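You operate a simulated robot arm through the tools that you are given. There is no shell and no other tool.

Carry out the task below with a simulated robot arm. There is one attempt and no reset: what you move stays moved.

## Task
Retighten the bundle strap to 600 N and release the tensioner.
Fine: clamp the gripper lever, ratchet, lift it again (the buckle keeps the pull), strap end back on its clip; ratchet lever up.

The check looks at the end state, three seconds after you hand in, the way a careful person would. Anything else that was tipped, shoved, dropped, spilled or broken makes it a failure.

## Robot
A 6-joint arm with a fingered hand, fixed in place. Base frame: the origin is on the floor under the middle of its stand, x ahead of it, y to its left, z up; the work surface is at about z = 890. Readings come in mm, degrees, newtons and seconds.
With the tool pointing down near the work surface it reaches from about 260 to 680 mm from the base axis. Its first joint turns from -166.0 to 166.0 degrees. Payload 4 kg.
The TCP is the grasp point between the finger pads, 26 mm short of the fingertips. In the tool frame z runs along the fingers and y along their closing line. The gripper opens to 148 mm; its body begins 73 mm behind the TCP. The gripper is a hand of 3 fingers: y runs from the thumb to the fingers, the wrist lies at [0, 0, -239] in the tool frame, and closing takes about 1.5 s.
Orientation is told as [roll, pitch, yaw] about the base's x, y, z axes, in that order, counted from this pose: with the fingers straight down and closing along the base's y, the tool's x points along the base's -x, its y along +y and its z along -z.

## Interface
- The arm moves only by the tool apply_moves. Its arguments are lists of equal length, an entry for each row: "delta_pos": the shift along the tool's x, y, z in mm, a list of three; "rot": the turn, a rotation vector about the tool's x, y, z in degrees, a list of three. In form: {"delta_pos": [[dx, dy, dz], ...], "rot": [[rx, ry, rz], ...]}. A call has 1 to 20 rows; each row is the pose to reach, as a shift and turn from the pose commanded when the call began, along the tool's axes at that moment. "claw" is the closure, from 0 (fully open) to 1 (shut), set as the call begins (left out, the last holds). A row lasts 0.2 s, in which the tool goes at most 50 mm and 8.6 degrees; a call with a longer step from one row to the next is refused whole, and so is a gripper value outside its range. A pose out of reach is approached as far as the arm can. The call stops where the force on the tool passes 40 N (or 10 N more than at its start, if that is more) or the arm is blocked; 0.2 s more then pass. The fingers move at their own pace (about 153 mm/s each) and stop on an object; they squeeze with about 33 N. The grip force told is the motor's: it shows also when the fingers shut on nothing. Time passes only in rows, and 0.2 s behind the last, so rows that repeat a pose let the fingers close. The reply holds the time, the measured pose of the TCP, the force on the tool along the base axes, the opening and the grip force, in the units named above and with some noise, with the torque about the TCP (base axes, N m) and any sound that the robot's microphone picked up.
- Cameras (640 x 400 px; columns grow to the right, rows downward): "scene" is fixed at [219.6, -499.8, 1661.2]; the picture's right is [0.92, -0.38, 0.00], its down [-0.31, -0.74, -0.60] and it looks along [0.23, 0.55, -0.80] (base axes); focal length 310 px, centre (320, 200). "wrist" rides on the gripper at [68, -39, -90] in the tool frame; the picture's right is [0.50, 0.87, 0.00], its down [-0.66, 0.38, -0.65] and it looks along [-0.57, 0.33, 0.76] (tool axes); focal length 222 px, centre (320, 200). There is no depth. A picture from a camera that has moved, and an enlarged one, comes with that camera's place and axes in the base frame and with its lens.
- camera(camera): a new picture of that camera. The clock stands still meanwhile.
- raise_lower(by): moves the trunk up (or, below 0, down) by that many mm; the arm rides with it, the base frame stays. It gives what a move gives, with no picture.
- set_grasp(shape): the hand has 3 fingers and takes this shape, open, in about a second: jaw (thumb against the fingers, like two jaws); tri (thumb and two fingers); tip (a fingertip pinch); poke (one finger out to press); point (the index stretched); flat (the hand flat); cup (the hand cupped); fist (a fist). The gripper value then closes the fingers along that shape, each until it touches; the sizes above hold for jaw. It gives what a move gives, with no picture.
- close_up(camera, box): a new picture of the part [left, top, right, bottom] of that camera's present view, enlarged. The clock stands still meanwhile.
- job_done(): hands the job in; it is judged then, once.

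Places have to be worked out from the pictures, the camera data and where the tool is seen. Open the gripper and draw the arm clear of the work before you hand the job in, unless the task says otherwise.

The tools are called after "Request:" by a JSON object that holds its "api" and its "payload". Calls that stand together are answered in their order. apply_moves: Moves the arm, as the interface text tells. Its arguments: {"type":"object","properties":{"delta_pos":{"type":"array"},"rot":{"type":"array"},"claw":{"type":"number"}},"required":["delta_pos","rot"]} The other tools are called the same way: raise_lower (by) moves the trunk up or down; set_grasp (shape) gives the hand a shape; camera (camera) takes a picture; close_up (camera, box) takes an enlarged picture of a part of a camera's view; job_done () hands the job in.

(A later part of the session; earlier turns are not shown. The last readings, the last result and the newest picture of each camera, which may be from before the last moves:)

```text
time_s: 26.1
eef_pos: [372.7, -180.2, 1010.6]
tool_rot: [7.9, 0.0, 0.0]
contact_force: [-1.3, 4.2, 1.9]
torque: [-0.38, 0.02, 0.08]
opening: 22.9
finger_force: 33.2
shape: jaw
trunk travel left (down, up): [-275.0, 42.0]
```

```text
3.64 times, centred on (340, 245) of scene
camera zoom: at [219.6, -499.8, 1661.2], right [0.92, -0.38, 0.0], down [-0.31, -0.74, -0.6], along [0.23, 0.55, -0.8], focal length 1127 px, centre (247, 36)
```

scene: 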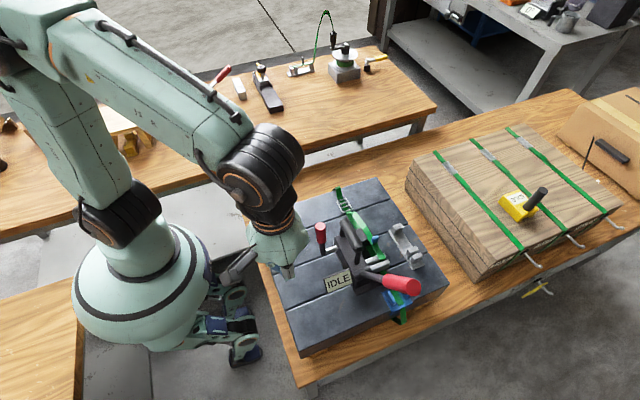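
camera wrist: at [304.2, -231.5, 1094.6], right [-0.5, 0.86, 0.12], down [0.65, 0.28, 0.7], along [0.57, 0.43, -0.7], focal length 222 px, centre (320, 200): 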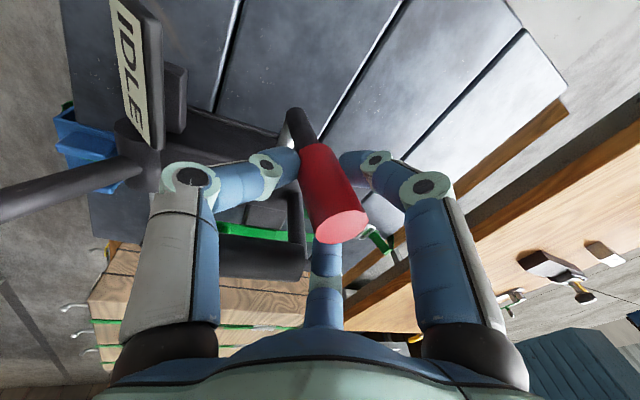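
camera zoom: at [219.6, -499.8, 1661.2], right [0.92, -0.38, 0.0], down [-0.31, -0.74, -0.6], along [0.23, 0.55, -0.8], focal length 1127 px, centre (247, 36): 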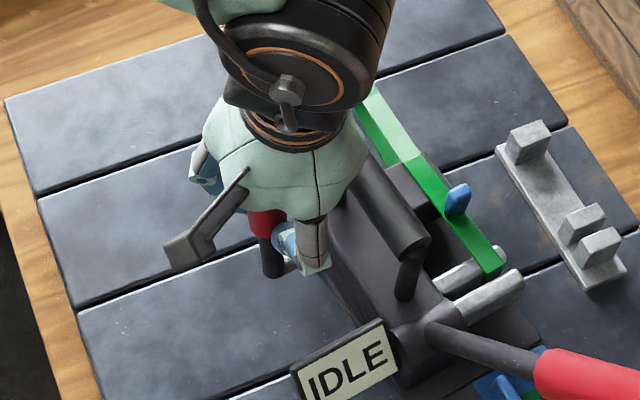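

The scene view shows the whole tensioner slid along the strap by roughly 28 mm toward -y while the lever kept its lean (still ~10-13° to +y) — so the lever is at its stop in that direction and the tensioner body is free to slide. I stop pushing that way and try the other direction gently, watching whether lever or body moves.

Request:
{"api": "apply_moves", "payload": {"delta_pos": [[0, 3, 0], [0, 6, 0], [0, 9, 0], [0, 12, 0], [0, 12, 0]], "rot": [[2, 0, 0], [4, 0, 0], [6, 0, 0], [8, 0, 0], [8, 0, 0]]}}

Request:
{"api": "camera", "payload": {"camera": "wrist"}}

Request:
{"api": "close_up", "payload": {"camera": "scene", "box": [290, 190, 390, 300]}}

```text
time_s: 27.3
eef_pos: [372.2, -169.7, 1012.7]
tool_rot: [0.1, 0.2, -0.2]
contact_force: [0.3, 0.1, -0.6]
torque: [-0.06, -0.01, 0.0]
opening: 22.3
finger_force: 33.2
shape: jaw
trunk travel left (down, up): [-275.0, 42.0]
```

```text
taken
camera wrist: at [304.3, -207.9, 1101.8], right [-0.5, 0.87, 0.0], down [0.66, 0.38, 0.65], along [0.57, 0.33, -0.76], focal length 222 px, centre (320, 200)
```

wrist: 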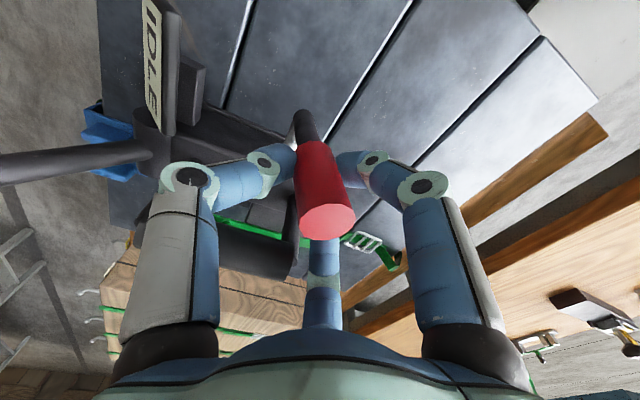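

```text
3.64 times, centred on (340, 245) of scene
camera zoom: at [219.6, -499.8, 1661.2], right [0.92, -0.38, 0.0], down [-0.31, -0.74, -0.6], along [0.23, 0.55, -0.8], focal length 1127 px, centre (247, 36)
```

zoom: 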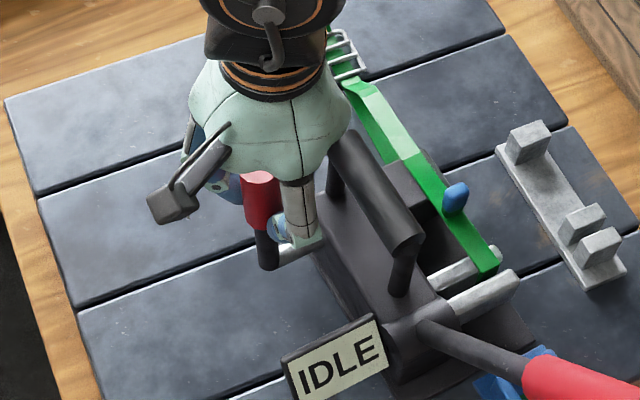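

Both body and lever stayed together (body now ~24 mm toward -y of its start, lever still ~10° lean), so the lever needs more torque than sliding friction allows unless I load it downward. I now drive the lever along its hinge arc toward +y with the tool rolling with it and a slight downward preload.

Request:
{"api": "apply_moves", "payload": {"delta_pos": [[0, 0, 1.5], [0, 0, 3], [0, 3.4, 3.6], [0, 6.9, 4.5], [0, 10.4, 5.5], [0, 13.7, 6.6], [0, 17.1, 7.9], [0, 20.4, 9.4]], "rot": [[0, 0, 0], [0, 0, 0], [2.5, 0, 0], [5, 0, 0], [7.5, 0, 0], [10, 0, 0], [12.5, 0, 0], [15, 0, 0]]}}

Request:
{"api": "camera", "payload": {"camera": "wrist"}}

Request:
{"api": "close_up", "payload": {"camera": "scene", "box": [290, 190, 390, 300]}}

```text
time_s: 29.1
eef_pos: [370.9, -147.6, 1003.5]
tool_rot: [-15.0, 0.0, 0.0]
contact_force: [1.1, -2.9, 8.3]
torque: [-0.4, -0.01, 0.02]
opening: 23.0
finger_force: 33.1
shape: jaw
trunk travel left (down, up): [-275.0, 42.0]
```

```text
taken
camera wrist: at [303.1, -162.3, 1100.2], right [-0.5, 0.84, -0.22], down [0.66, 0.53, 0.53], along [0.57, 0.12, -0.82], focal length 222 px, centre (320, 200)
```

wrist: 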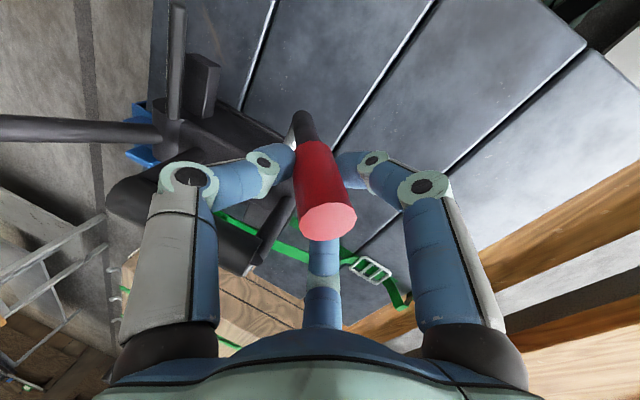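

```text
3.64 times, centred on (340, 245) of scene
camera zoom: at [219.6, -499.8, 1661.2], right [0.92, -0.38, 0.0], down [-0.31, -0.74, -0.6], along [0.23, 0.55, -0.8], focal length 1127 px, centre (247, 36)
```

zoom: 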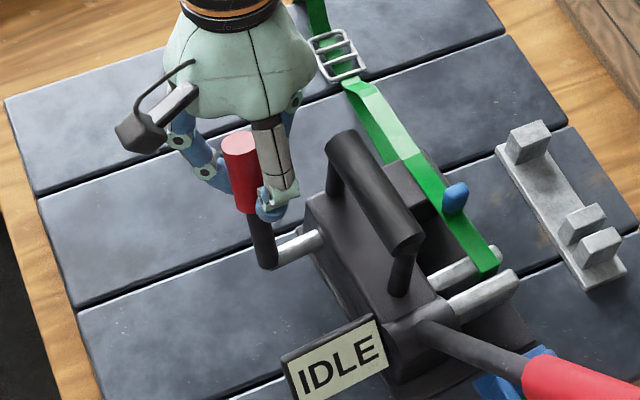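

That worked: the body stayed put and the lever tilted toward +y with about 0.4 N m, so +y-down is the clamping direction. I continue along the arc to about 45°.

Request:
{"api": "apply_moves", "payload": {"delta_pos": [[0, 4.1, 1.2], [0, 8.1, 2.4], [0, 12, 3.8], [0, 15.8, 5.4], [0, 19.6, 7.2], [0, 23.4, 9.2], [0, 23.4, 9.2]], "rot": [[3, 0, 0], [6, 0, 0], [9, 0, 0], [12, 0, 0], [15, 0, 0], [18, 0, 0], [18, 0, 0]]}}

Request:
{"api": "close_up", "payload": {"camera": "scene", "box": [290, 190, 390, 300]}}

Request:
{"api": "camera", "payload": {"camera": "wrist"}}

```text
time_s: 30.7
eef_pos: [371.6, -129.2, 988.8]
tool_rot: [-32.9, 0.0, -0.2]
contact_force: [-2.5, -3.3, 3.0]
torque: [-0.28, -0.03, -0.08]
opening: 22.1
finger_force: 33.0
shape: jaw
trunk travel left (down, up): [-275.0, 42.0]
```

```text
3.64 times, centred on (340, 245) of scene
camera zoom: at [219.6, -499.8, 1661.2], right [0.92, -0.38, 0.0], down [-0.31, -0.74, -0.6], along [0.23, 0.55, -0.8], focal length 1127 px, centre (247, 36)
```

zoom: 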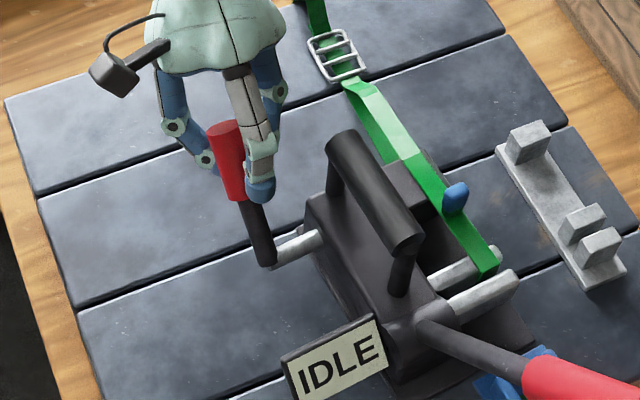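

```text
taken
camera wrist: at [303.7, -111.6, 1085.5], right [-0.5, 0.73, -0.47], down [0.66, 0.67, 0.34], along [0.57, -0.14, -0.81], focal length 222 px, centre (320, 200)
```

wrist: 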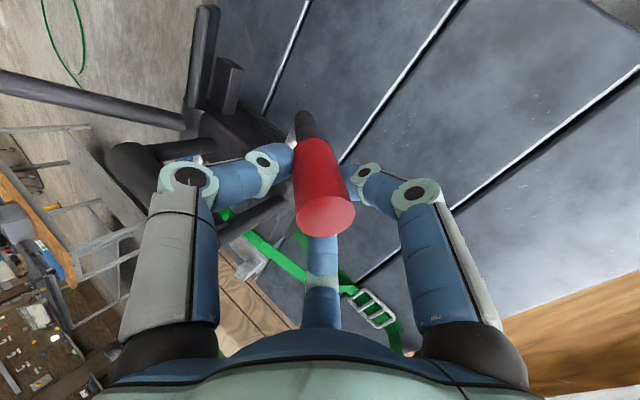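

The lever is at about 45° with the body still. I continue to about 65°, tool rolling along.

Request:
{"api": "apply_moves", "payload": {"delta_pos": [[0, 3.4, 0.7], [0, 6.8, 1.6], [0, 10, 2.6], [0, 13.3, 3.8], [0, 16.5, 5.1], [0, 19.6, 6.5], [0, 22.7, 8.1], [0, 25.7, 9.8], [0, 25.7, 9.8]], "rot": [[2.5, 0, 0], [5, 0, 0], [7.5, 0, 0], [10, 0, 0], [12.5, 0, 0], [15, 0, 0], [17.5, 0, 0], [20, 0, 0], [20, 0, 0]]}}

Request:
{"api": "close_up", "payload": {"camera": "scene", "box": [290, 190, 390, 300]}}

Request:
{"api": "camera", "payload": {"camera": "wrist"}}

```text
time_s: 32.7
eef_pos: [371.8, -111.9, 965.8]
tool_rot: [-53.0, 0.1, 0.1]
contact_force: [-2.3, -2.6, 2.7]
torque: [-0.23, -0.05, -0.09]
opening: 21.8
finger_force: 33.4
shape: jaw
trunk travel left (down, up): [-275.0, 42.0]
```

```text
3.64 times, centred on (340, 245) of scene
camera zoom: at [219.6, -499.8, 1661.2], right [0.92, -0.38, 0.0], down [-0.31, -0.74, -0.6], along [0.23, 0.55, -0.8], focal length 1127 px, centre (247, 36)
```

zoom: 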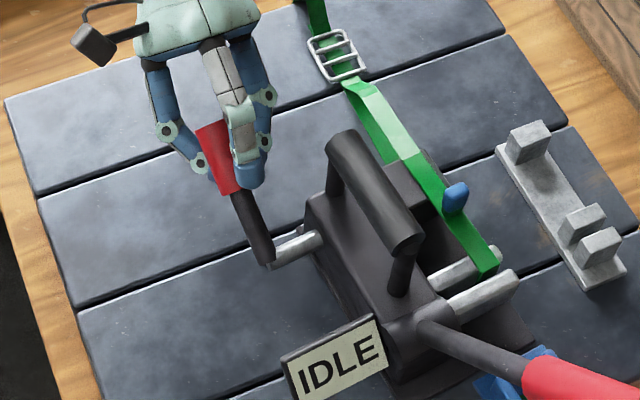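

```text
taken
camera wrist: at [303.8, -63.2, 1051.3], right [-0.5, 0.52, -0.69], down [0.66, 0.75, 0.09], along [0.57, -0.41, -0.72], focal length 222 px, centre (320, 200)
```

wrist: 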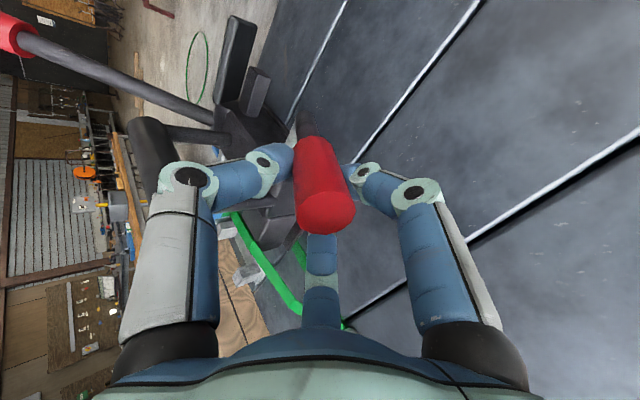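

Still smooth with low forces. I continue in a shorter piece to about 73° and check the force for a stop.

Request:
{"api": "apply_moves", "payload": {"delta_pos": [[0, 2.9, 0.7], [0, 5.6, 1.4], [0, 8.2, 2.2], [0, 10.8, 3.1], [0, 10.8, 3.1]], "rot": [[2, 0, 0], [4, 0, 0], [6, 0, 0], [8, 0, 0], [8, 0, 0]]}}

Request:
{"api": "close_up", "payload": {"camera": "scene", "box": [290, 190, 390, 300]}}

```text
time_s: 33.9
eef_pos: [373.1, -107.8, 955.1]
tool_rot: [-60.8, 0.1, 0.0]
contact_force: [0.6, 2.4, 5.3]
torque: [-0.26, -0.01, -0.02]
opening: 22.1
finger_force: 32.8
shape: jaw
trunk travel left (down, up): [-275.0, 42.0]
```

```text
3.64 times, centred on (340, 245) of scene
camera zoom: at [219.6, -499.8, 1661.2], right [0.92, -0.38, 0.0], down [-0.31, -0.74, -0.6], along [0.23, 0.55, -0.8], focal length 1127 px, centre (247, 36)
```

zoom: 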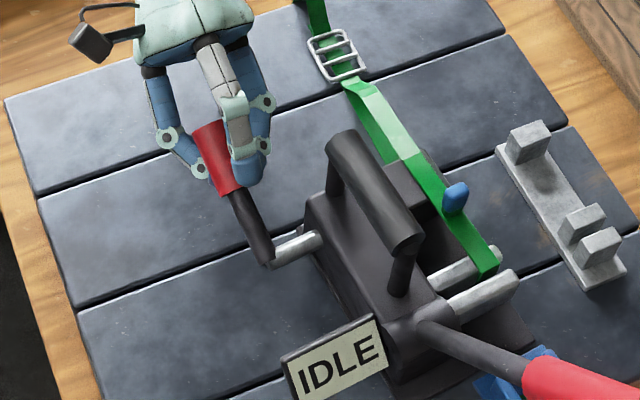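

Continuing to about 80° with the same low-force approach.

Request:
{"api": "apply_moves", "payload": {"delta_pos": [[0, 3.2, 0.8], [0, 6.6, 1.7], [0, 9.8, 2.9], [0, 9.8, 2.9]], "rot": [[2.5, 0, 0], [5, 0, 0], [7.5, 0, 0], [7.5, 0, 0]]}}

Request:
{"api": "close_up", "payload": {"camera": "scene", "box": [290, 190, 390, 300]}}

```text
time_s: 34.9
eef_pos: [370.6, -106.2, 943.5]
tool_rot: [-68.3, 0.0, -0.2]
contact_force: [0.9, -0.5, -1.2]
torque: [0.0, -0.04, 0.04]
opening: 17.3
finger_force: 32.5
shape: jaw
trunk travel left (down, up): [-275.0, 42.0]
```

```text
3.64 times, centred on (340, 245) of scene
camera zoom: at [219.6, -499.8, 1661.2], right [0.92, -0.38, 0.0], down [-0.31, -0.74, -0.6], along [0.23, 0.55, -0.8], focal length 1127 px, centre (247, 36)
```

zoom: 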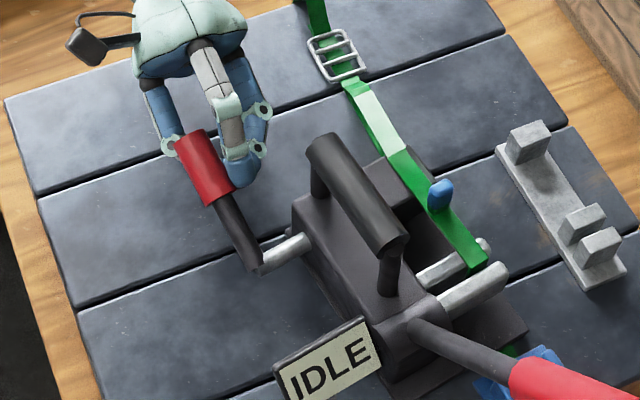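

The last step made the knob slip in the grip (opening dropped to 17 mm) and the body shifted a few mm toward -x. I open the digits moderately and withdraw along the tool axis, then inspect.

Request:
{"api": "apply_moves", "payload": {"delta_pos": [[0, 0, 0], [0, 0, 0], [0, 0, -5], [0, 0, -20], [0, 0, -45], [0, 0, -80], [0, 0, -120]], "rot": [[0, 0, 0], [0, 0, 0], [0, 0, 0], [0, 0, 0], [0, 0, 0], [0, 0, 0], [0, 0, 0]], "claw": 0.72}}

Request:
{"api": "camera", "payload": {"camera": "scene"}}

Request:
{"api": "close_up", "payload": {"camera": "scene", "box": [280, 180, 440, 320]}}

Request:
{"api": "camera", "payload": {"camera": "wrist"}}

```text
time_s: 36.5
eef_pos: [370.9, 7.0, 989.4]
tool_rot: [-68.5, -0.1, -0.1]
contact_force: [0.1, 1.0, 0.6]
torque: [-0.01, 0.0, -0.03]
opening: 41.4
finger_force: 0.0
shape: jaw
trunk travel left (down, up): [-275.0, 42.0]
```

```text
taken
```

scene: 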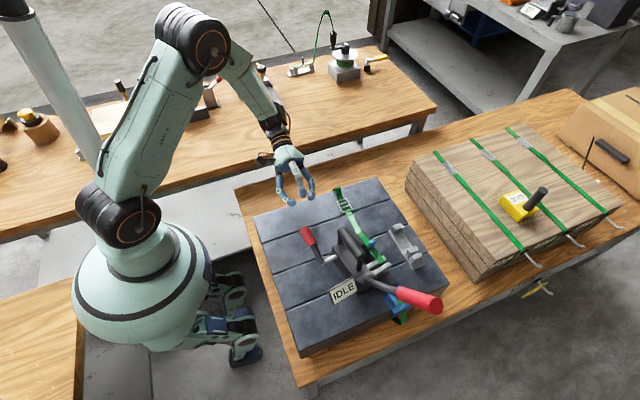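

```text
2.86 times, centred on (360, 250) of scene
camera zoom: at [219.6, -499.8, 1661.2], right [0.92, -0.38, 0.0], down [-0.31, -0.74, -0.6], along [0.23, 0.55, -0.8], focal length 885 px, centre (206, 57)
```

zoom: 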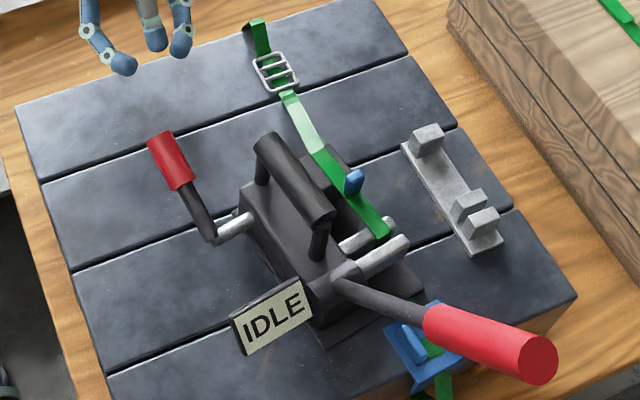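

```text
taken
camera wrist: at [303.5, 76.5, 1058.3], right [-0.5, 0.32, -0.81], down [0.66, 0.75, -0.11], along [0.57, -0.58, -0.58], focal length 222 px, centre (320, 200)
```

wrist: 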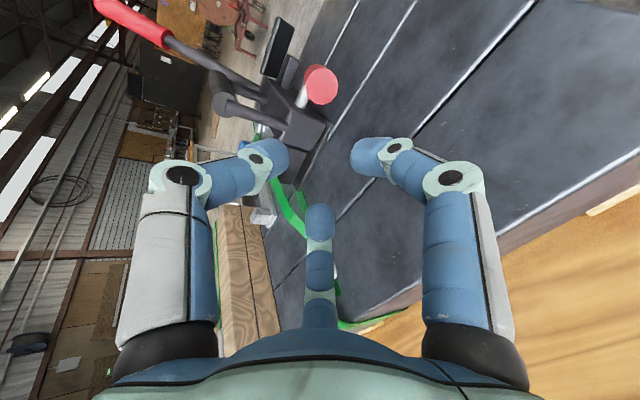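

The body has now also yawed about +10° (handle runs from ~(413,-161) to (428,-242) instead of along y at x≈433). I raise and straighten the hand, then look closely at how the tensioner sits on the strap before doing anything else.

Request:
{"api": "apply_moves", "payload": {"delta_pos": [[0, -20, -8], [0, -40, -16], [0, -60, -24], [0, -80, -32], [0, -100, -40], [0, -120, -48], [0, -140, -55], [0, -160, -63], [0, -170, -67]], "rot": [[-8, 0, 0], [-16, 0, 0], [-24, 0, 0], [-32, 0, 0], [-40, 0, 0], [-48, 0, 0], [-56, 0, 0], [-64, 0, 0], [-68.5, 0, 0]], "claw": 0.3}}

Request:
{"api": "camera", "payload": {"camera": "wrist"}}

```text
time_s: 38.5
eef_pos: [371.5, 7.0, 1173.8]
tool_rot: [0.3, 0.0, 0.0]
contact_force: [0.6, -0.4, -0.1]
torque: [0.04, 0.01, 0.01]
opening: 103.0
finger_force: 0.0
shape: jaw
trunk travel left (down, up): [-275.0, 42.0]
```

```text
taken
camera wrist: at [304.6, -33.0, 1263.3], right [-0.5, 0.87, 0.0], down [0.65, 0.38, 0.66], along [0.57, 0.33, -0.76], focal length 222 px, centre (320, 200)
```

wrist: 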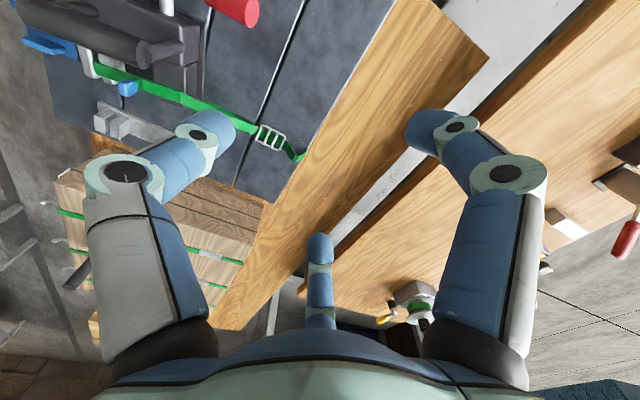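

I swing around to the +x/+y side in two stages, looking from the +y side on the way.

Request:
{"api": "apply_moves", "payload": {"delta_pos": [[-8, -3, 0], [-18, -6, 0], [-28, -9, 0], [-38, -12, 0], [-48, -15, 0], [-58, -18, 0], [-68, -21, 0], [-78, -24, 0], [-88, -27, 0], [-98, -30, 0], [-108, -33, 0]], "rot": [[0, 0, 8.2], [0, 0, 16.4], [0, 0, 24.6], [0, 0, 32.8], [0, 0, 41], [0, 0, 49.2], [0, 0, 57.4], [0, 0, 65.6], [0, 0, 73.8], [0, 0, 82], [0, 0, 90]]}}

Request:
{"api": "close_up", "payload": {"camera": "wrist", "box": [180, 60, 440, 240]}}

```text
time_s: 40.9
eef_pos: [480.4, -26.6, 1172.8]
tool_rot: [-0.1, 0.1, -90.2]
contact_force: [0.0, 0.4, 0.1]
torque: [-0.01, 0.04, 0.01]
opening: 103.1
finger_force: 0.2
shape: jaw
trunk travel left (down, up): [-275.0, 42.0]
```

```text
2.22 times, centred on (310, 150) of wrist
camera zoom: at [442.1, 40.6, 1263.0], right [0.87, 0.5, 0.0], down [0.38, -0.66, 0.65], along [0.32, -0.57, -0.76], focal length 494 px, centre (342, 311)
```

zoom: 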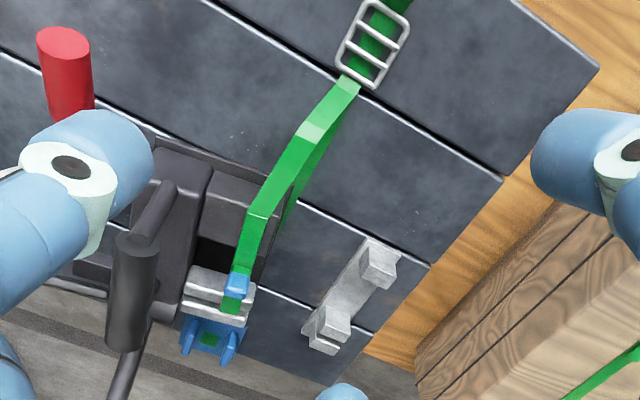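

I zoom in on the strap/base plate from here.

Request:
{"api": "close_up", "payload": {"camera": "wrist", "box": [240, 110, 340, 220]}}

Request:
{"api": "apply_moves", "payload": {"delta_pos": [[-10, 6, 0], [-20, 14, 0], [-35, 24, 0], [-50, 34, 0], [-65, 44, 0], [-80, 54, 5], [-95, 64, 10], [-110, 74, 15], [-125, 84, 20], [-140, 98, 30], [-162, 112, 43]], "rot": [[0, 0, 8.2], [0, 0, 16.4], [0, 0, 24.6], [0, 0, 32.8], [0, 0, 41], [0, 0, 49.2], [0, 0, 57.4], [0, 0, 65.6], [0, 0, 73.8], [0, 0, 82], [0, 0, 90]]}}

Request:
{"api": "camera", "payload": {"camera": "wrist"}}

Request:
{"api": "close_up", "payload": {"camera": "wrist", "box": [220, 80, 400, 220]}}

```text
3.64 times, centred on (290, 165) of wrist
camera zoom: at [442.1, 40.6, 1263.0], right [0.87, 0.5, 0.0], down [0.38, -0.66, 0.65], along [0.32, -0.57, -0.76], focal length 808 px, centre (429, 327)
```

zoom: 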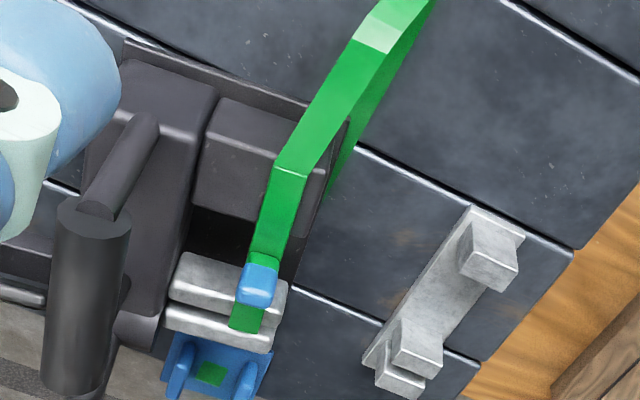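

```text
time_s: 43.3
eef_pos: [593.9, -188.6, 1129.3]
tool_rot: [-0.1, 0.1, 179.8]
contact_force: [-0.1, 0.1, -0.3]
torque: [0.0, -0.04, 0.02]
opening: 103.1
finger_force: 0.0
shape: jaw
trunk travel left (down, up): [-275.0, 42.0]
```

```text
taken
camera wrist: at [661.2, -151.0, 1219.0], right [0.5, -0.87, 0.0], down [-0.66, -0.38, 0.65], along [-0.57, -0.32, -0.76], focal length 222 px, centre (320, 200)
```

wrist: 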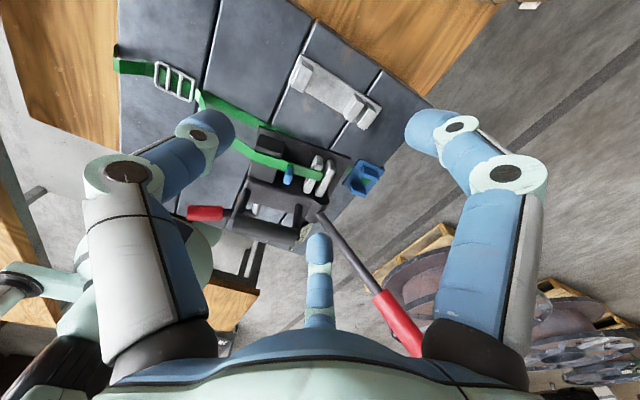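

```text
2.86 times, centred on (310, 150) of wrist
camera zoom: at [661.2, -151.0, 1219.0], right [0.5, -0.87, 0.0], down [-0.66, -0.38, 0.65], along [-0.57, -0.32, -0.76], focal length 635 px, centre (349, 343)
```

zoom: 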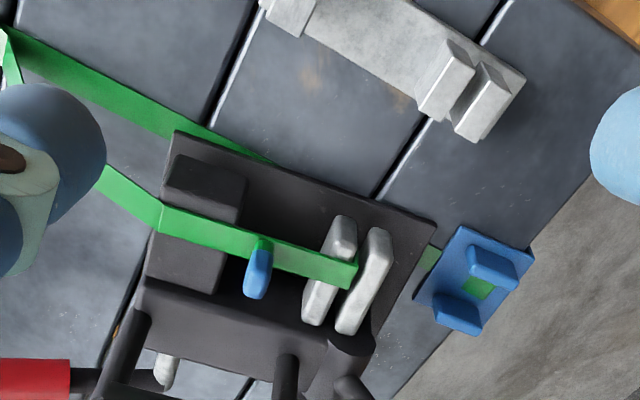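

The lower strap now disappears beneath the base plate instead of running over it. I zoom in strongly on both places where it meets the plate, and on the block.

Request:
{"api": "close_up", "payload": {"camera": "wrist", "box": [260, 110, 320, 160]}}

Request:
{"api": "close_up", "payload": {"camera": "wrist", "box": [310, 130, 390, 210]}}

Request:
{"api": "close_up", "payload": {"camera": "wrist", "box": [230, 120, 350, 240]}}

Request:
{"api": "close_up", "payload": {"camera": "scene", "box": [340, 220, 440, 320]}}

```text
8.00 times, centred on (290, 135) of wrist
camera zoom: at [661.2, -151.0, 1219.0], right [0.5, -0.87, 0.0], down [-0.66, -0.38, 0.65], along [-0.57, -0.32, -0.76], focal length 1777 px, centre (560, 720)
```

zoom: 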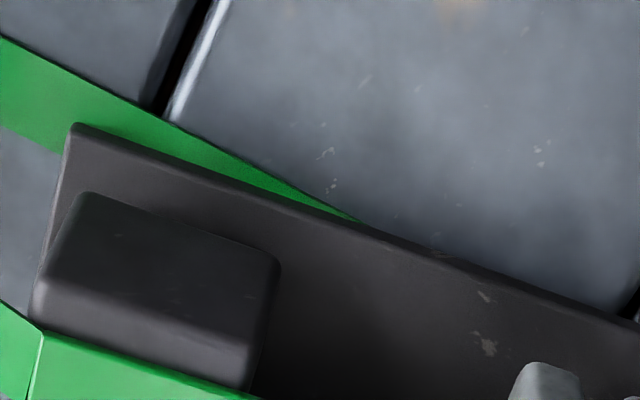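

```text
5.00 times, centred on (350, 170) of wrist
camera zoom: at [661.2, -151.0, 1219.0], right [0.5, -0.87, 0.0], down [-0.66, -0.38, 0.65], along [-0.57, -0.32, -0.76], focal length 1111 px, centre (170, 350)
```

zoom: 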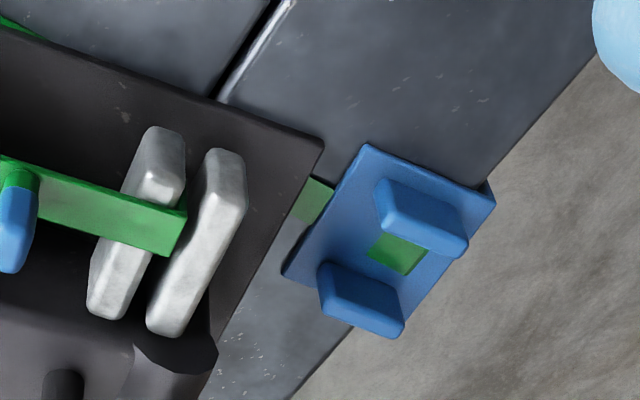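

```text
3.33 times, centred on (290, 180) of wrist
camera zoom: at [661.2, -151.0, 1219.0], right [0.5, -0.87, 0.0], down [-0.66, -0.38, 0.65], along [-0.57, -0.32, -0.76], focal length 740 px, centre (420, 267)
```

zoom: 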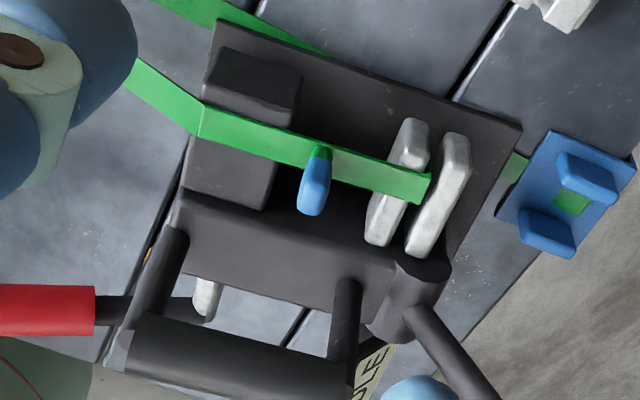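

```text
4.00 times, centred on (390, 270) of scene
camera zoom: at [219.6, -499.8, 1661.2], right [0.92, -0.38, 0.0], down [-0.31, -0.74, -0.6], along [0.23, 0.55, -0.8], focal length 1240 px, centre (40, -80)
```

zoom: 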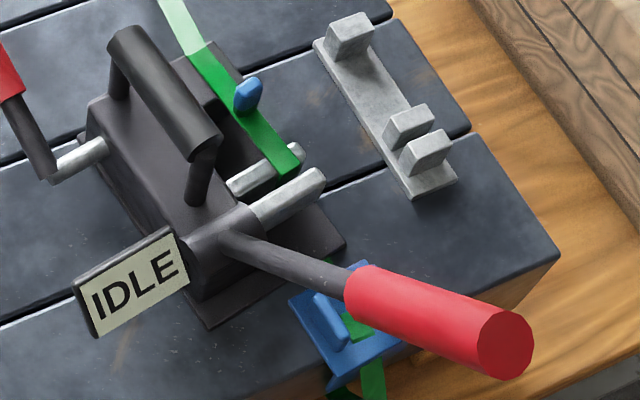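

I check the blue corner guide closely, because it also looks slightly changed.

Request:
{"api": "close_up", "payload": {"camera": "scene", "box": [375, 280, 425, 325]}}

Request:
{"api": "close_up", "payload": {"camera": "wrist", "box": [335, 145, 395, 205]}}

Request:
{"api": "close_up", "payload": {"camera": "scene", "box": [325, 180, 375, 220]}}

```text
8.89 times, centred on (400, 302) of scene
camera zoom: at [219.6, -499.8, 1661.2], right [0.92, -0.38, 0.0], down [-0.31, -0.74, -0.6], along [0.23, 0.55, -0.8], focal length 2754 px, centre (-391, -711)
```

zoom: 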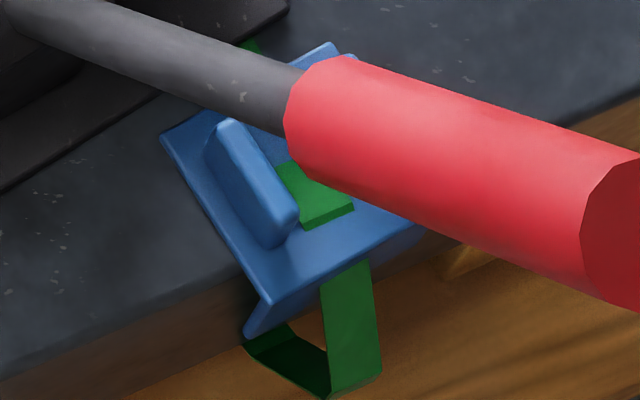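

```text
6.67 times, centred on (365, 175) of wrist
camera zoom: at [661.2, -151.0, 1219.0], right [0.5, -0.87, 0.0], down [-0.66, -0.38, 0.65], along [-0.57, -0.32, -0.76], focal length 1481 px, centre (20, 367)
```

zoom: 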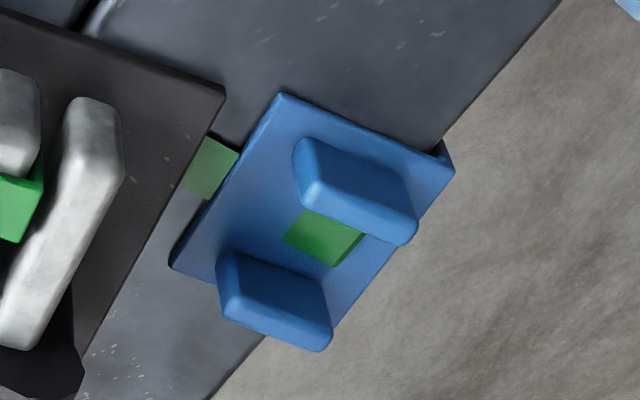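

```text
10.00 times, centred on (350, 200) of scene
camera zoom: at [219.6, -499.8, 1661.2], right [0.92, -0.38, 0.0], down [-0.31, -0.74, -0.6], along [0.23, 0.55, -0.8], focal length 3099 px, centre (20, 200)
```

zoom: 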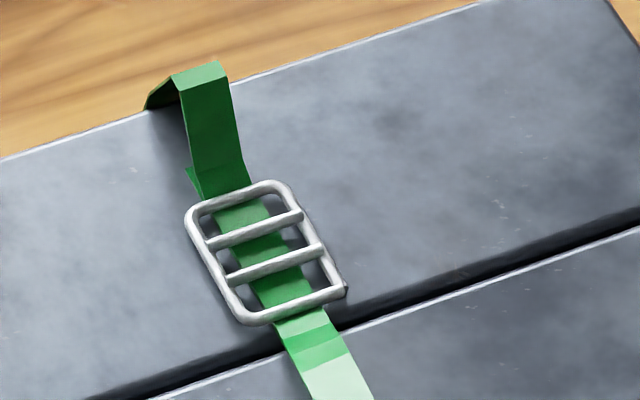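

Body height is unchanged (prong tip still z≈925), but the tensioner has left its seat and the strap lies flat under its plate. The carrying handle, now from about (414,-158) to (431,-240) at z≈1012, lets me put it back. I move above the handle with the closing line across it.

Request:
{"api": "apply_moves", "payload": {"delta_pos": [[-10, 1, -20], [-24, 2, -25], [-38, 2, -25], [-52, 3, -25], [-66, 4, -25], [-80, 5, -25], [-94, 5, -25], [-108, 6, -25], [-122, 7, -25], [-136, 8, -25], [-150, 9, -20], [-164, 10, -10], [-171, 10, 0]], "rot": [[0, 0, -7.8], [0, 0, -15.6], [0, 0, -23.4], [0, 0, -31.2], [0, 0, -39], [0, 0, -46.8], [0, 0, -54.6], [0, 0, -62.4], [0, 0, -70.2], [0, 0, -78], [0, 0, -86], [0, 0, -94], [0, 0, -102]], "claw": 0.45}}

Request:
{"api": "camera", "payload": {"camera": "wrist"}}

```text
time_s: 46.1
eef_pos: [419.9, -199.7, 1128.8]
tool_rot: [0.0, 0.2, -77.9]
contact_force: [0.4, 0.1, 0.1]
torque: [0.0, -0.04, 0.01]
opening: 81.9
finger_force: 0.2
shape: jaw
trunk travel left (down, up): [-275.0, 42.0]
```

```text
taken
camera wrist: at [368.5, -141.0, 1218.5], right [0.74, 0.67, 0.0], down [0.51, -0.56, 0.65], along [0.44, -0.48, -0.76], focal length 222 px, centre (320, 200)
```

wrist: 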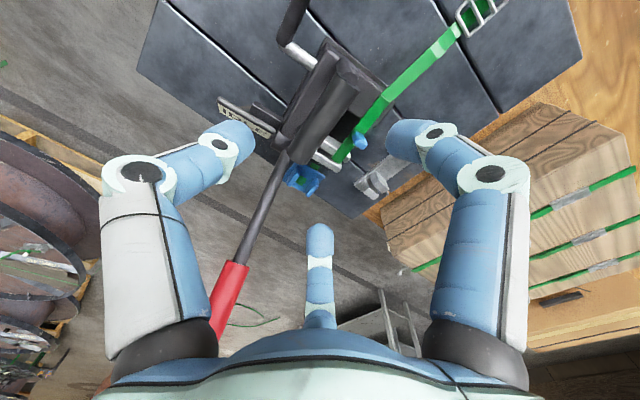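

The handle lies centred between the digits. I descend so the pads are at handle height (z≈1015).

Request:
{"api": "apply_moves", "payload": {"delta_pos": [[0, 0, 25], [0, 0, 50], [0, 0, 75], [0, 0, 95], [0, 0, 112]], "rot": [[0, 0, 0], [0, 0, 0], [0, 0, 0], [0, 0, 0], [0, 0, 0]]}}

Request:
{"api": "camera", "payload": {"camera": "wrist"}}

Request:
{"api": "close_up", "payload": {"camera": "scene", "box": [290, 180, 440, 310]}}

```text
time_s: 47.3
eef_pos: [421.2, -197.7, 1015.7]
tool_rot: [0.0, 0.1, -77.9]
contact_force: [-0.1, 0.3, -0.3]
torque: [-0.04, -0.05, 0.01]
opening: 82.0
finger_force: 0.0
shape: jaw
trunk travel left (down, up): [-275.0, 42.0]
```

```text
taken
camera wrist: at [368.9, -140.3, 1105.8], right [0.74, 0.67, 0.0], down [0.51, -0.56, 0.65], along [0.44, -0.48, -0.76], focal length 222 px, centre (320, 200)
```

wrist: 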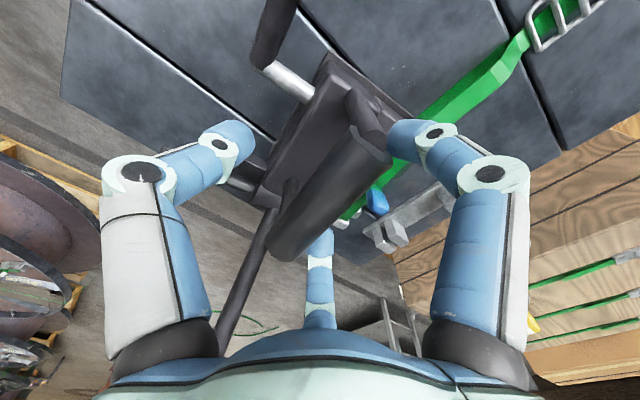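

```text
3.08 times, centred on (365, 245) of scene
camera zoom: at [219.6, -499.8, 1661.2], right [0.92, -0.38, 0.0], down [-0.31, -0.74, -0.6], along [0.23, 0.55, -0.8], focal length 954 px, centre (182, 62)
```

zoom: 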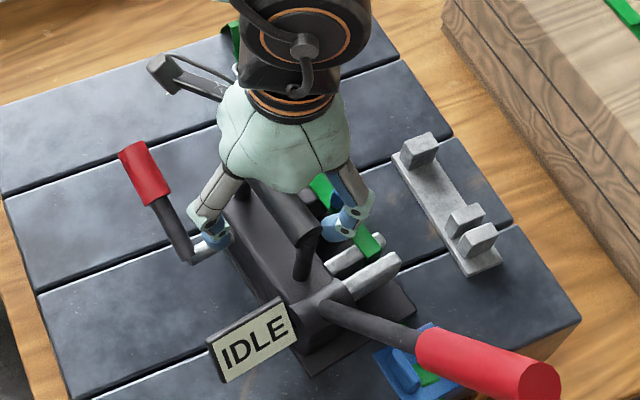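

Pads are around the handle with no contact. I close on it.

Request:
{"api": "apply_moves", "payload": {"delta_pos": [[0, 0, 0], [0, 0, 0], [0, 0, 0], [0, 0, 0], [0, 0, 0], [0, 0, 0]], "rot": [[0, 0, 0], [0, 0, 0], [0, 0, 0], [0, 0, 0], [0, 0, 0], [0, 0, 0]], "claw": 1.0}}

Request:
{"api": "camera", "payload": {"camera": "wrist"}}

Request:
{"api": "close_up", "payload": {"camera": "scene", "box": [290, 180, 440, 310]}}

```text
time_s: 48.7
eef_pos: [420.5, -199.7, 1015.4]
tool_rot: [0.0, 0.1, -78.1]
contact_force: [-0.9, -0.8, -13.8]
torque: [0.09, 0.21, -0.11]
opening: 6.0
finger_force: 33.4
shape: jaw
trunk travel left (down, up): [-275.0, 42.0]
```

```text
taken
camera wrist: at [369.2, -140.7, 1105.6], right [0.74, 0.67, 0.0], down [0.51, -0.56, 0.65], along [0.44, -0.48, -0.76], focal length 222 px, centre (320, 200)
```

wrist: 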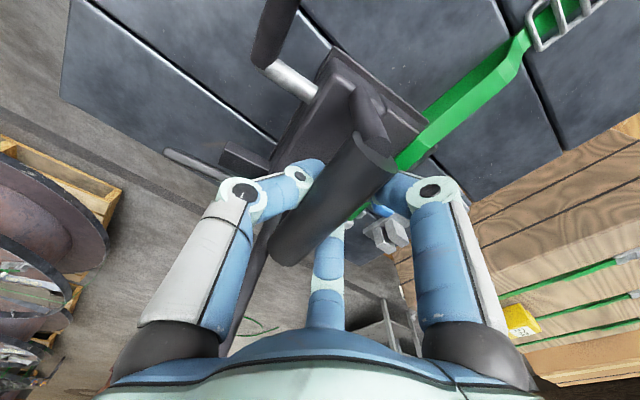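

```text
3.08 times, centred on (365, 245) of scene
camera zoom: at [219.6, -499.8, 1661.2], right [0.92, -0.38, 0.0], down [-0.31, -0.74, -0.6], along [0.23, 0.55, -0.8], focal length 954 px, centre (182, 62)
```

zoom: 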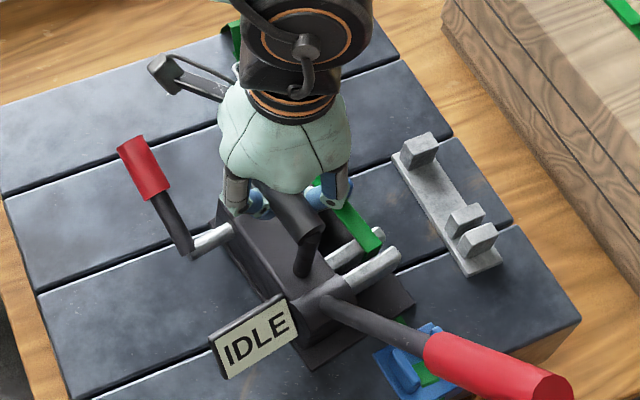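

The digits have hooked the handle from below (opening 6 mm) and carry about 14 N of the tensioner's weight. I carefully move it back by (+12,+10) mm and turn it -12°, keeping height.

Request:
{"api": "apply_moves", "payload": {"delta_pos": [[1.2, 2.3, 0], [2.4, 4.6, 0], [3.6, 6.9, 0], [4.8, 9.2, 0], [6, 11.5, 0], [7.3, 13.8, 0], [7.3, 13.8, 0]], "rot": [[0, 0, 2], [0, 0, 4], [0, 0, 6], [0, 0, 8], [0, 0, 10], [0, 0, 12], [0, 0, 12]]}}

Request:
{"api": "camera", "payload": {"camera": "wrist"}}

Request:
{"api": "close_up", "payload": {"camera": "scene", "box": [290, 180, 440, 310]}}

```text
time_s: 50.0
eef_pos: [427.2, -194.9, 1014.9]
tool_rot: [-0.5, -0.1, -89.1]
contact_force: [-12.6, -23.4, -9.1]
torque: [-0.09, 0.15, 0.43]
opening: 4.4
finger_force: 32.7
shape: jaw
trunk travel left (down, up): [-275.0, 42.0]
stopped in row 6: the force on the tool passed its limit at 42 N (the readings are from after the stop); the commanded pose is now the measured one
```

```text
taken
camera wrist: at [388.7, -127.5, 1105.7], right [0.86, 0.51, -0.01], down [0.39, -0.65, 0.65], along [0.33, -0.56, -0.76], focal length 222 px, centre (320, 200)
```

wrist: 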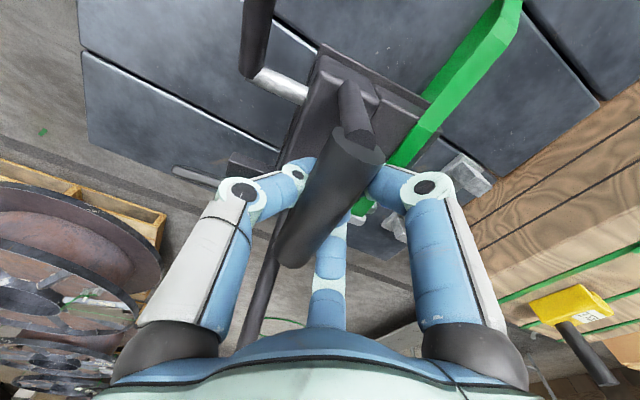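

```text
3.08 times, centred on (365, 245) of scene
camera zoom: at [219.6, -499.8, 1661.2], right [0.92, -0.38, 0.0], down [-0.31, -0.74, -0.6], along [0.23, 0.55, -0.8], focal length 954 px, centre (182, 62)
```

zoom: 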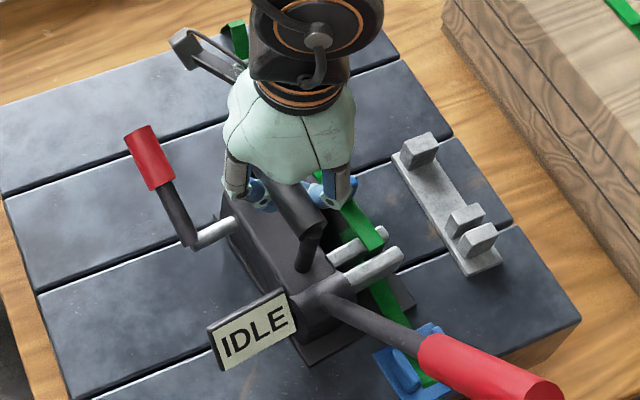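

The lower strap is visible over the plate again, so the tensioner is back on the strap; the resistance (26 N) fits the gripper being clamped on it. I release the handle, rise and inspect.

Request:
{"api": "apply_moves", "payload": {"delta_pos": [[0, 0, 0], [0, 0, 0], [0, 0, 0], [0, 0, 0]], "rot": [[0, 0, 0], [0, 0, 0], [0, 0, 0], [0, 0, 0]], "claw": 0.45}}

Request:
{"api": "close_up", "payload": {"camera": "scene", "box": [290, 180, 440, 310]}}

```text
time_s: 51.0
eef_pos: [430.3, -190.9, 1016.2]
tool_rot: [-0.2, 0.0, -89.1]
contact_force: [-0.5, -1.2, -0.1]
torque: [0.01, -0.02, -0.01]
opening: 81.1
finger_force: 0.0
shape: jaw
trunk travel left (down, up): [-275.0, 42.0]
```

```text
3.08 times, centred on (365, 245) of scene
camera zoom: at [219.6, -499.8, 1661.2], right [0.92, -0.38, 0.0], down [-0.31, -0.74, -0.6], along [0.23, 0.55, -0.8], focal length 954 px, centre (182, 62)
```

zoom: 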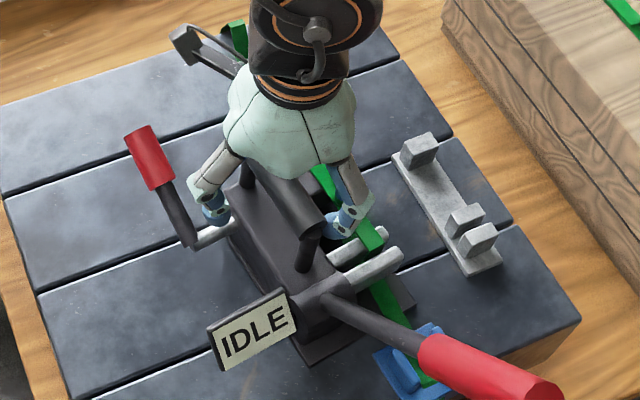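

The tensioner stays where I put it. I rise and return to the +x view to check the threading.

Request:
{"api": "apply_moves", "payload": {"delta_pos": [[0, 0, -30], [0, 0, -60], [0, 0, -90], [0, 0, -120], [-1, 20, -130], [-1, 35, -130], [-1, 50, -130], [-1, 65, -130], [-1, 80, -130], [-1, 95, -130], [-1, 110, -130], [-1, 125, -130], [0, 140, -130], [0, 155, -125], [0, 162, -115]], "rot": [[0, 0, 0], [0, 0, 0], [0, 0, 0], [0, 0, 0], [0, 0, 8.2], [0, 0, 16.4], [0, 0, 24.6], [0, 0, 32.8], [0, 0, 41], [0, 0, 49.2], [0, 0, 57.4], [0, 0, 65.6], [0, 0, 73.8], [0, 0, 82], [0, 0, 89]]}}

Request:
{"api": "close_up", "payload": {"camera": "wrist", "box": [220, 80, 400, 220]}}

Request:
{"api": "camera", "payload": {"camera": "scene"}}

```text
time_s: 54.2
eef_pos: [593.1, -189.5, 1130.4]
tool_rot: [0.0, -0.2, -178.2]
contact_force: [-0.3, -0.6, -0.1]
torque: [-0.01, -0.02, 0.01]
opening: 80.6
finger_force: 0.0
shape: jaw
trunk travel left (down, up): [-275.0, 42.0]
```

```text
2.86 times, centred on (310, 150) of wrist
camera zoom: at [658.8, -148.0, 1219.8], right [0.53, -0.85, 0.0], down [-0.64, -0.4, 0.66], along [-0.56, -0.34, -0.75], focal length 635 px, centre (349, 343)
```

zoom: 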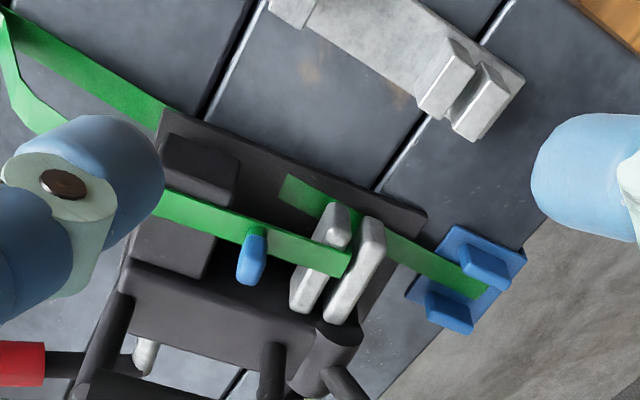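

```text
taken
```

scene: 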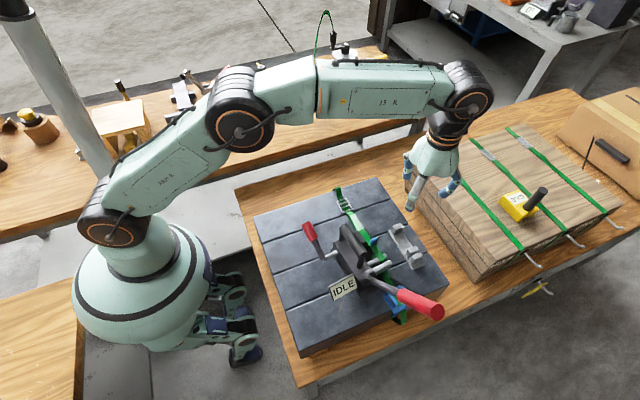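

Now the strap lies over the plate's near half but goes under its far half, so the tensioner seems tilted (far end raised). I measure handle and plate heights with zooms from both cameras.

Request:
{"api": "close_up", "payload": {"camera": "wrist", "box": [220, 120, 340, 240]}}

Request:
{"api": "close_up", "payload": {"camera": "scene", "box": [295, 215, 415, 300]}}

Request:
{"api": "close_up", "payload": {"camera": "wrist", "box": [250, 90, 310, 150]}}

```text
3.33 times, centred on (280, 180) of wrist
camera zoom: at [658.8, -148.0, 1219.8], right [0.53, -0.85, 0.0], down [-0.64, -0.4, 0.66], along [-0.56, -0.34, -0.75], focal length 740 px, centre (453, 267)
```

zoom: 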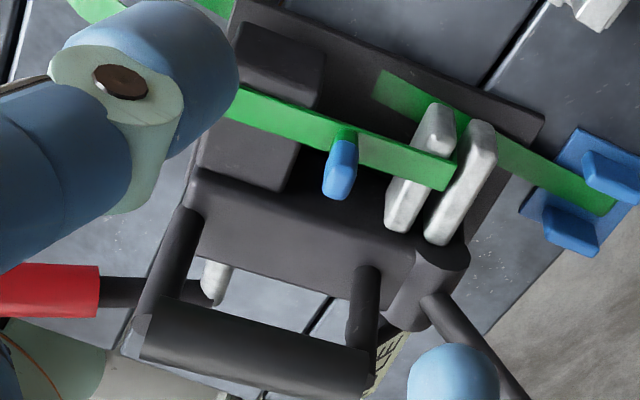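

```text
4.71 times, centred on (355, 258) of scene
camera zoom: at [219.6, -499.8, 1661.2], right [0.92, -0.38, 0.0], down [-0.31, -0.74, -0.6], along [0.23, 0.55, -0.8], focal length 1458 px, centre (155, -71)
```

zoom: 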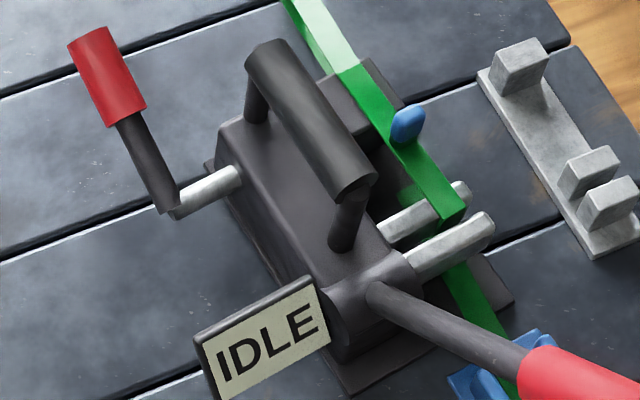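

```text
6.67 times, centred on (280, 120) of wrist
camera zoom: at [658.8, -148.0, 1219.8], right [0.53, -0.85, 0.0], down [-0.64, -0.4, 0.66], along [-0.56, -0.34, -0.75], focal length 1481 px, centre (587, 733)
```

zoom: 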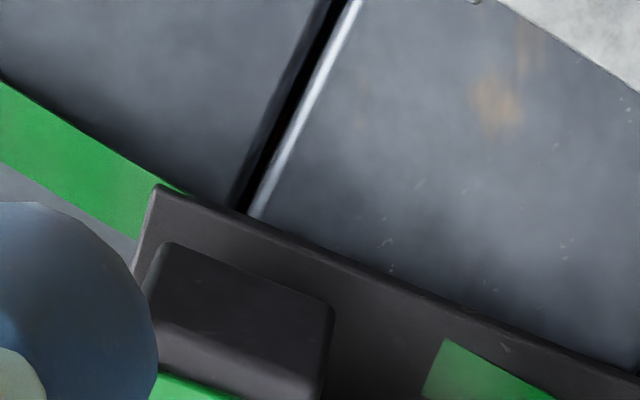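

Triangulation gives handle far end z≈1027 and near end z≈1011: the tensioner is held tilted (nose-down ~9°) and yawed a few degrees, evidently locked onto the strap in that pose by the clamped gripper. I will lift the gripper lever so it can settle flat, realign it, and clamp again. First I travel back to the lever side.

Request:
{"api": "apply_moves", "payload": {"delta_pos": [[-5, -15, -20], [-15, -30, -40], [-30, -50, -50], [-45, -70, -50], [-60, -90, -50], [-75, -110, -50], [-90, -130, -50], [-105, -145, -50], [-120, -160, -50], [-135, -170, -50], [-150, -175, -50]], "rot": [[0, 0, -8.1], [0, 0, -16.2], [0, 0, -24.3], [0, 0, -32.4], [0, 0, -40.5], [0, 0, -48.6], [0, 0, -56.7], [0, 0, -64.8], [0, 0, -72.9], [0, 0, -81], [0, 0, -89]]}}

```text
time_s: 56.6
eef_pos: [438.6, -18.1, 1180.1]
tool_rot: [-0.1, 0.0, -89.1]
contact_force: [-0.6, -0.2, 0.2]
torque: [0.01, 0.02, 0.02]
opening: 81.0
finger_force: 0.0
shape: jaw
trunk travel left (down, up): [-275.0, 42.0]
```

Now at yaw -89 above the far side; I continue to (358,0,1150) at yaw 0.

Request:
{"api": "apply_moves", "payload": {"delta_pos": [[2, -8, 0], [4, -16, 0], [6, -24, 0], [8, -32, 0], [10, -40, 0], [12, -48, 0], [14, -56, 5], [16, -64, 10], [18, -72, 15], [18, -78, 22], [18, -80, 30]], "rot": [[0, 0, -8.1], [0, 0, -16.2], [0, 0, -24.3], [0, 0, -32.4], [0, 0, -40.5], [0, 0, -48.6], [0, 0, -56.7], [0, 0, -64.8], [0, 0, -72.9], [0, 0, -81], [0, 0, -89.1]], "claw": 0.55}}

Request:
{"api": "camera", "payload": {"camera": "wrist"}}

```text
time_s: 59.0
eef_pos: [355.7, -1.8, 1151.5]
tool_rot: [0.0, 0.2, 0.3]
contact_force: [0.4, -0.1, -0.3]
torque: [-0.01, 0.03, 0.0]
opening: 67.4
finger_force: 0.0
shape: jaw
trunk travel left (down, up): [-275.0, 42.0]
```

```text
taken
camera wrist: at [289.3, -40.6, 1241.6], right [-0.5, 0.86, 0.0], down [0.66, 0.38, 0.65], along [0.56, 0.33, -0.76], focal length 222 px, centre (320, 200)
```

wrist: 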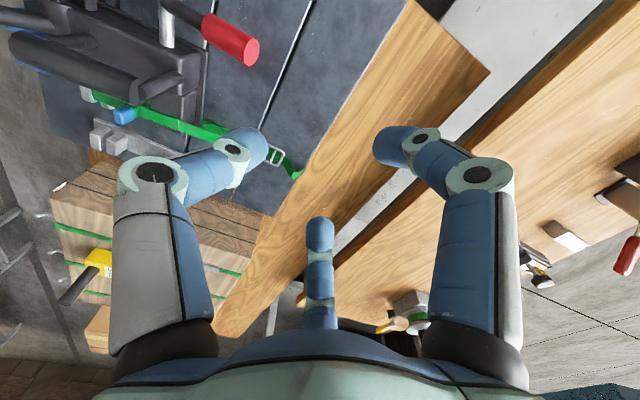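

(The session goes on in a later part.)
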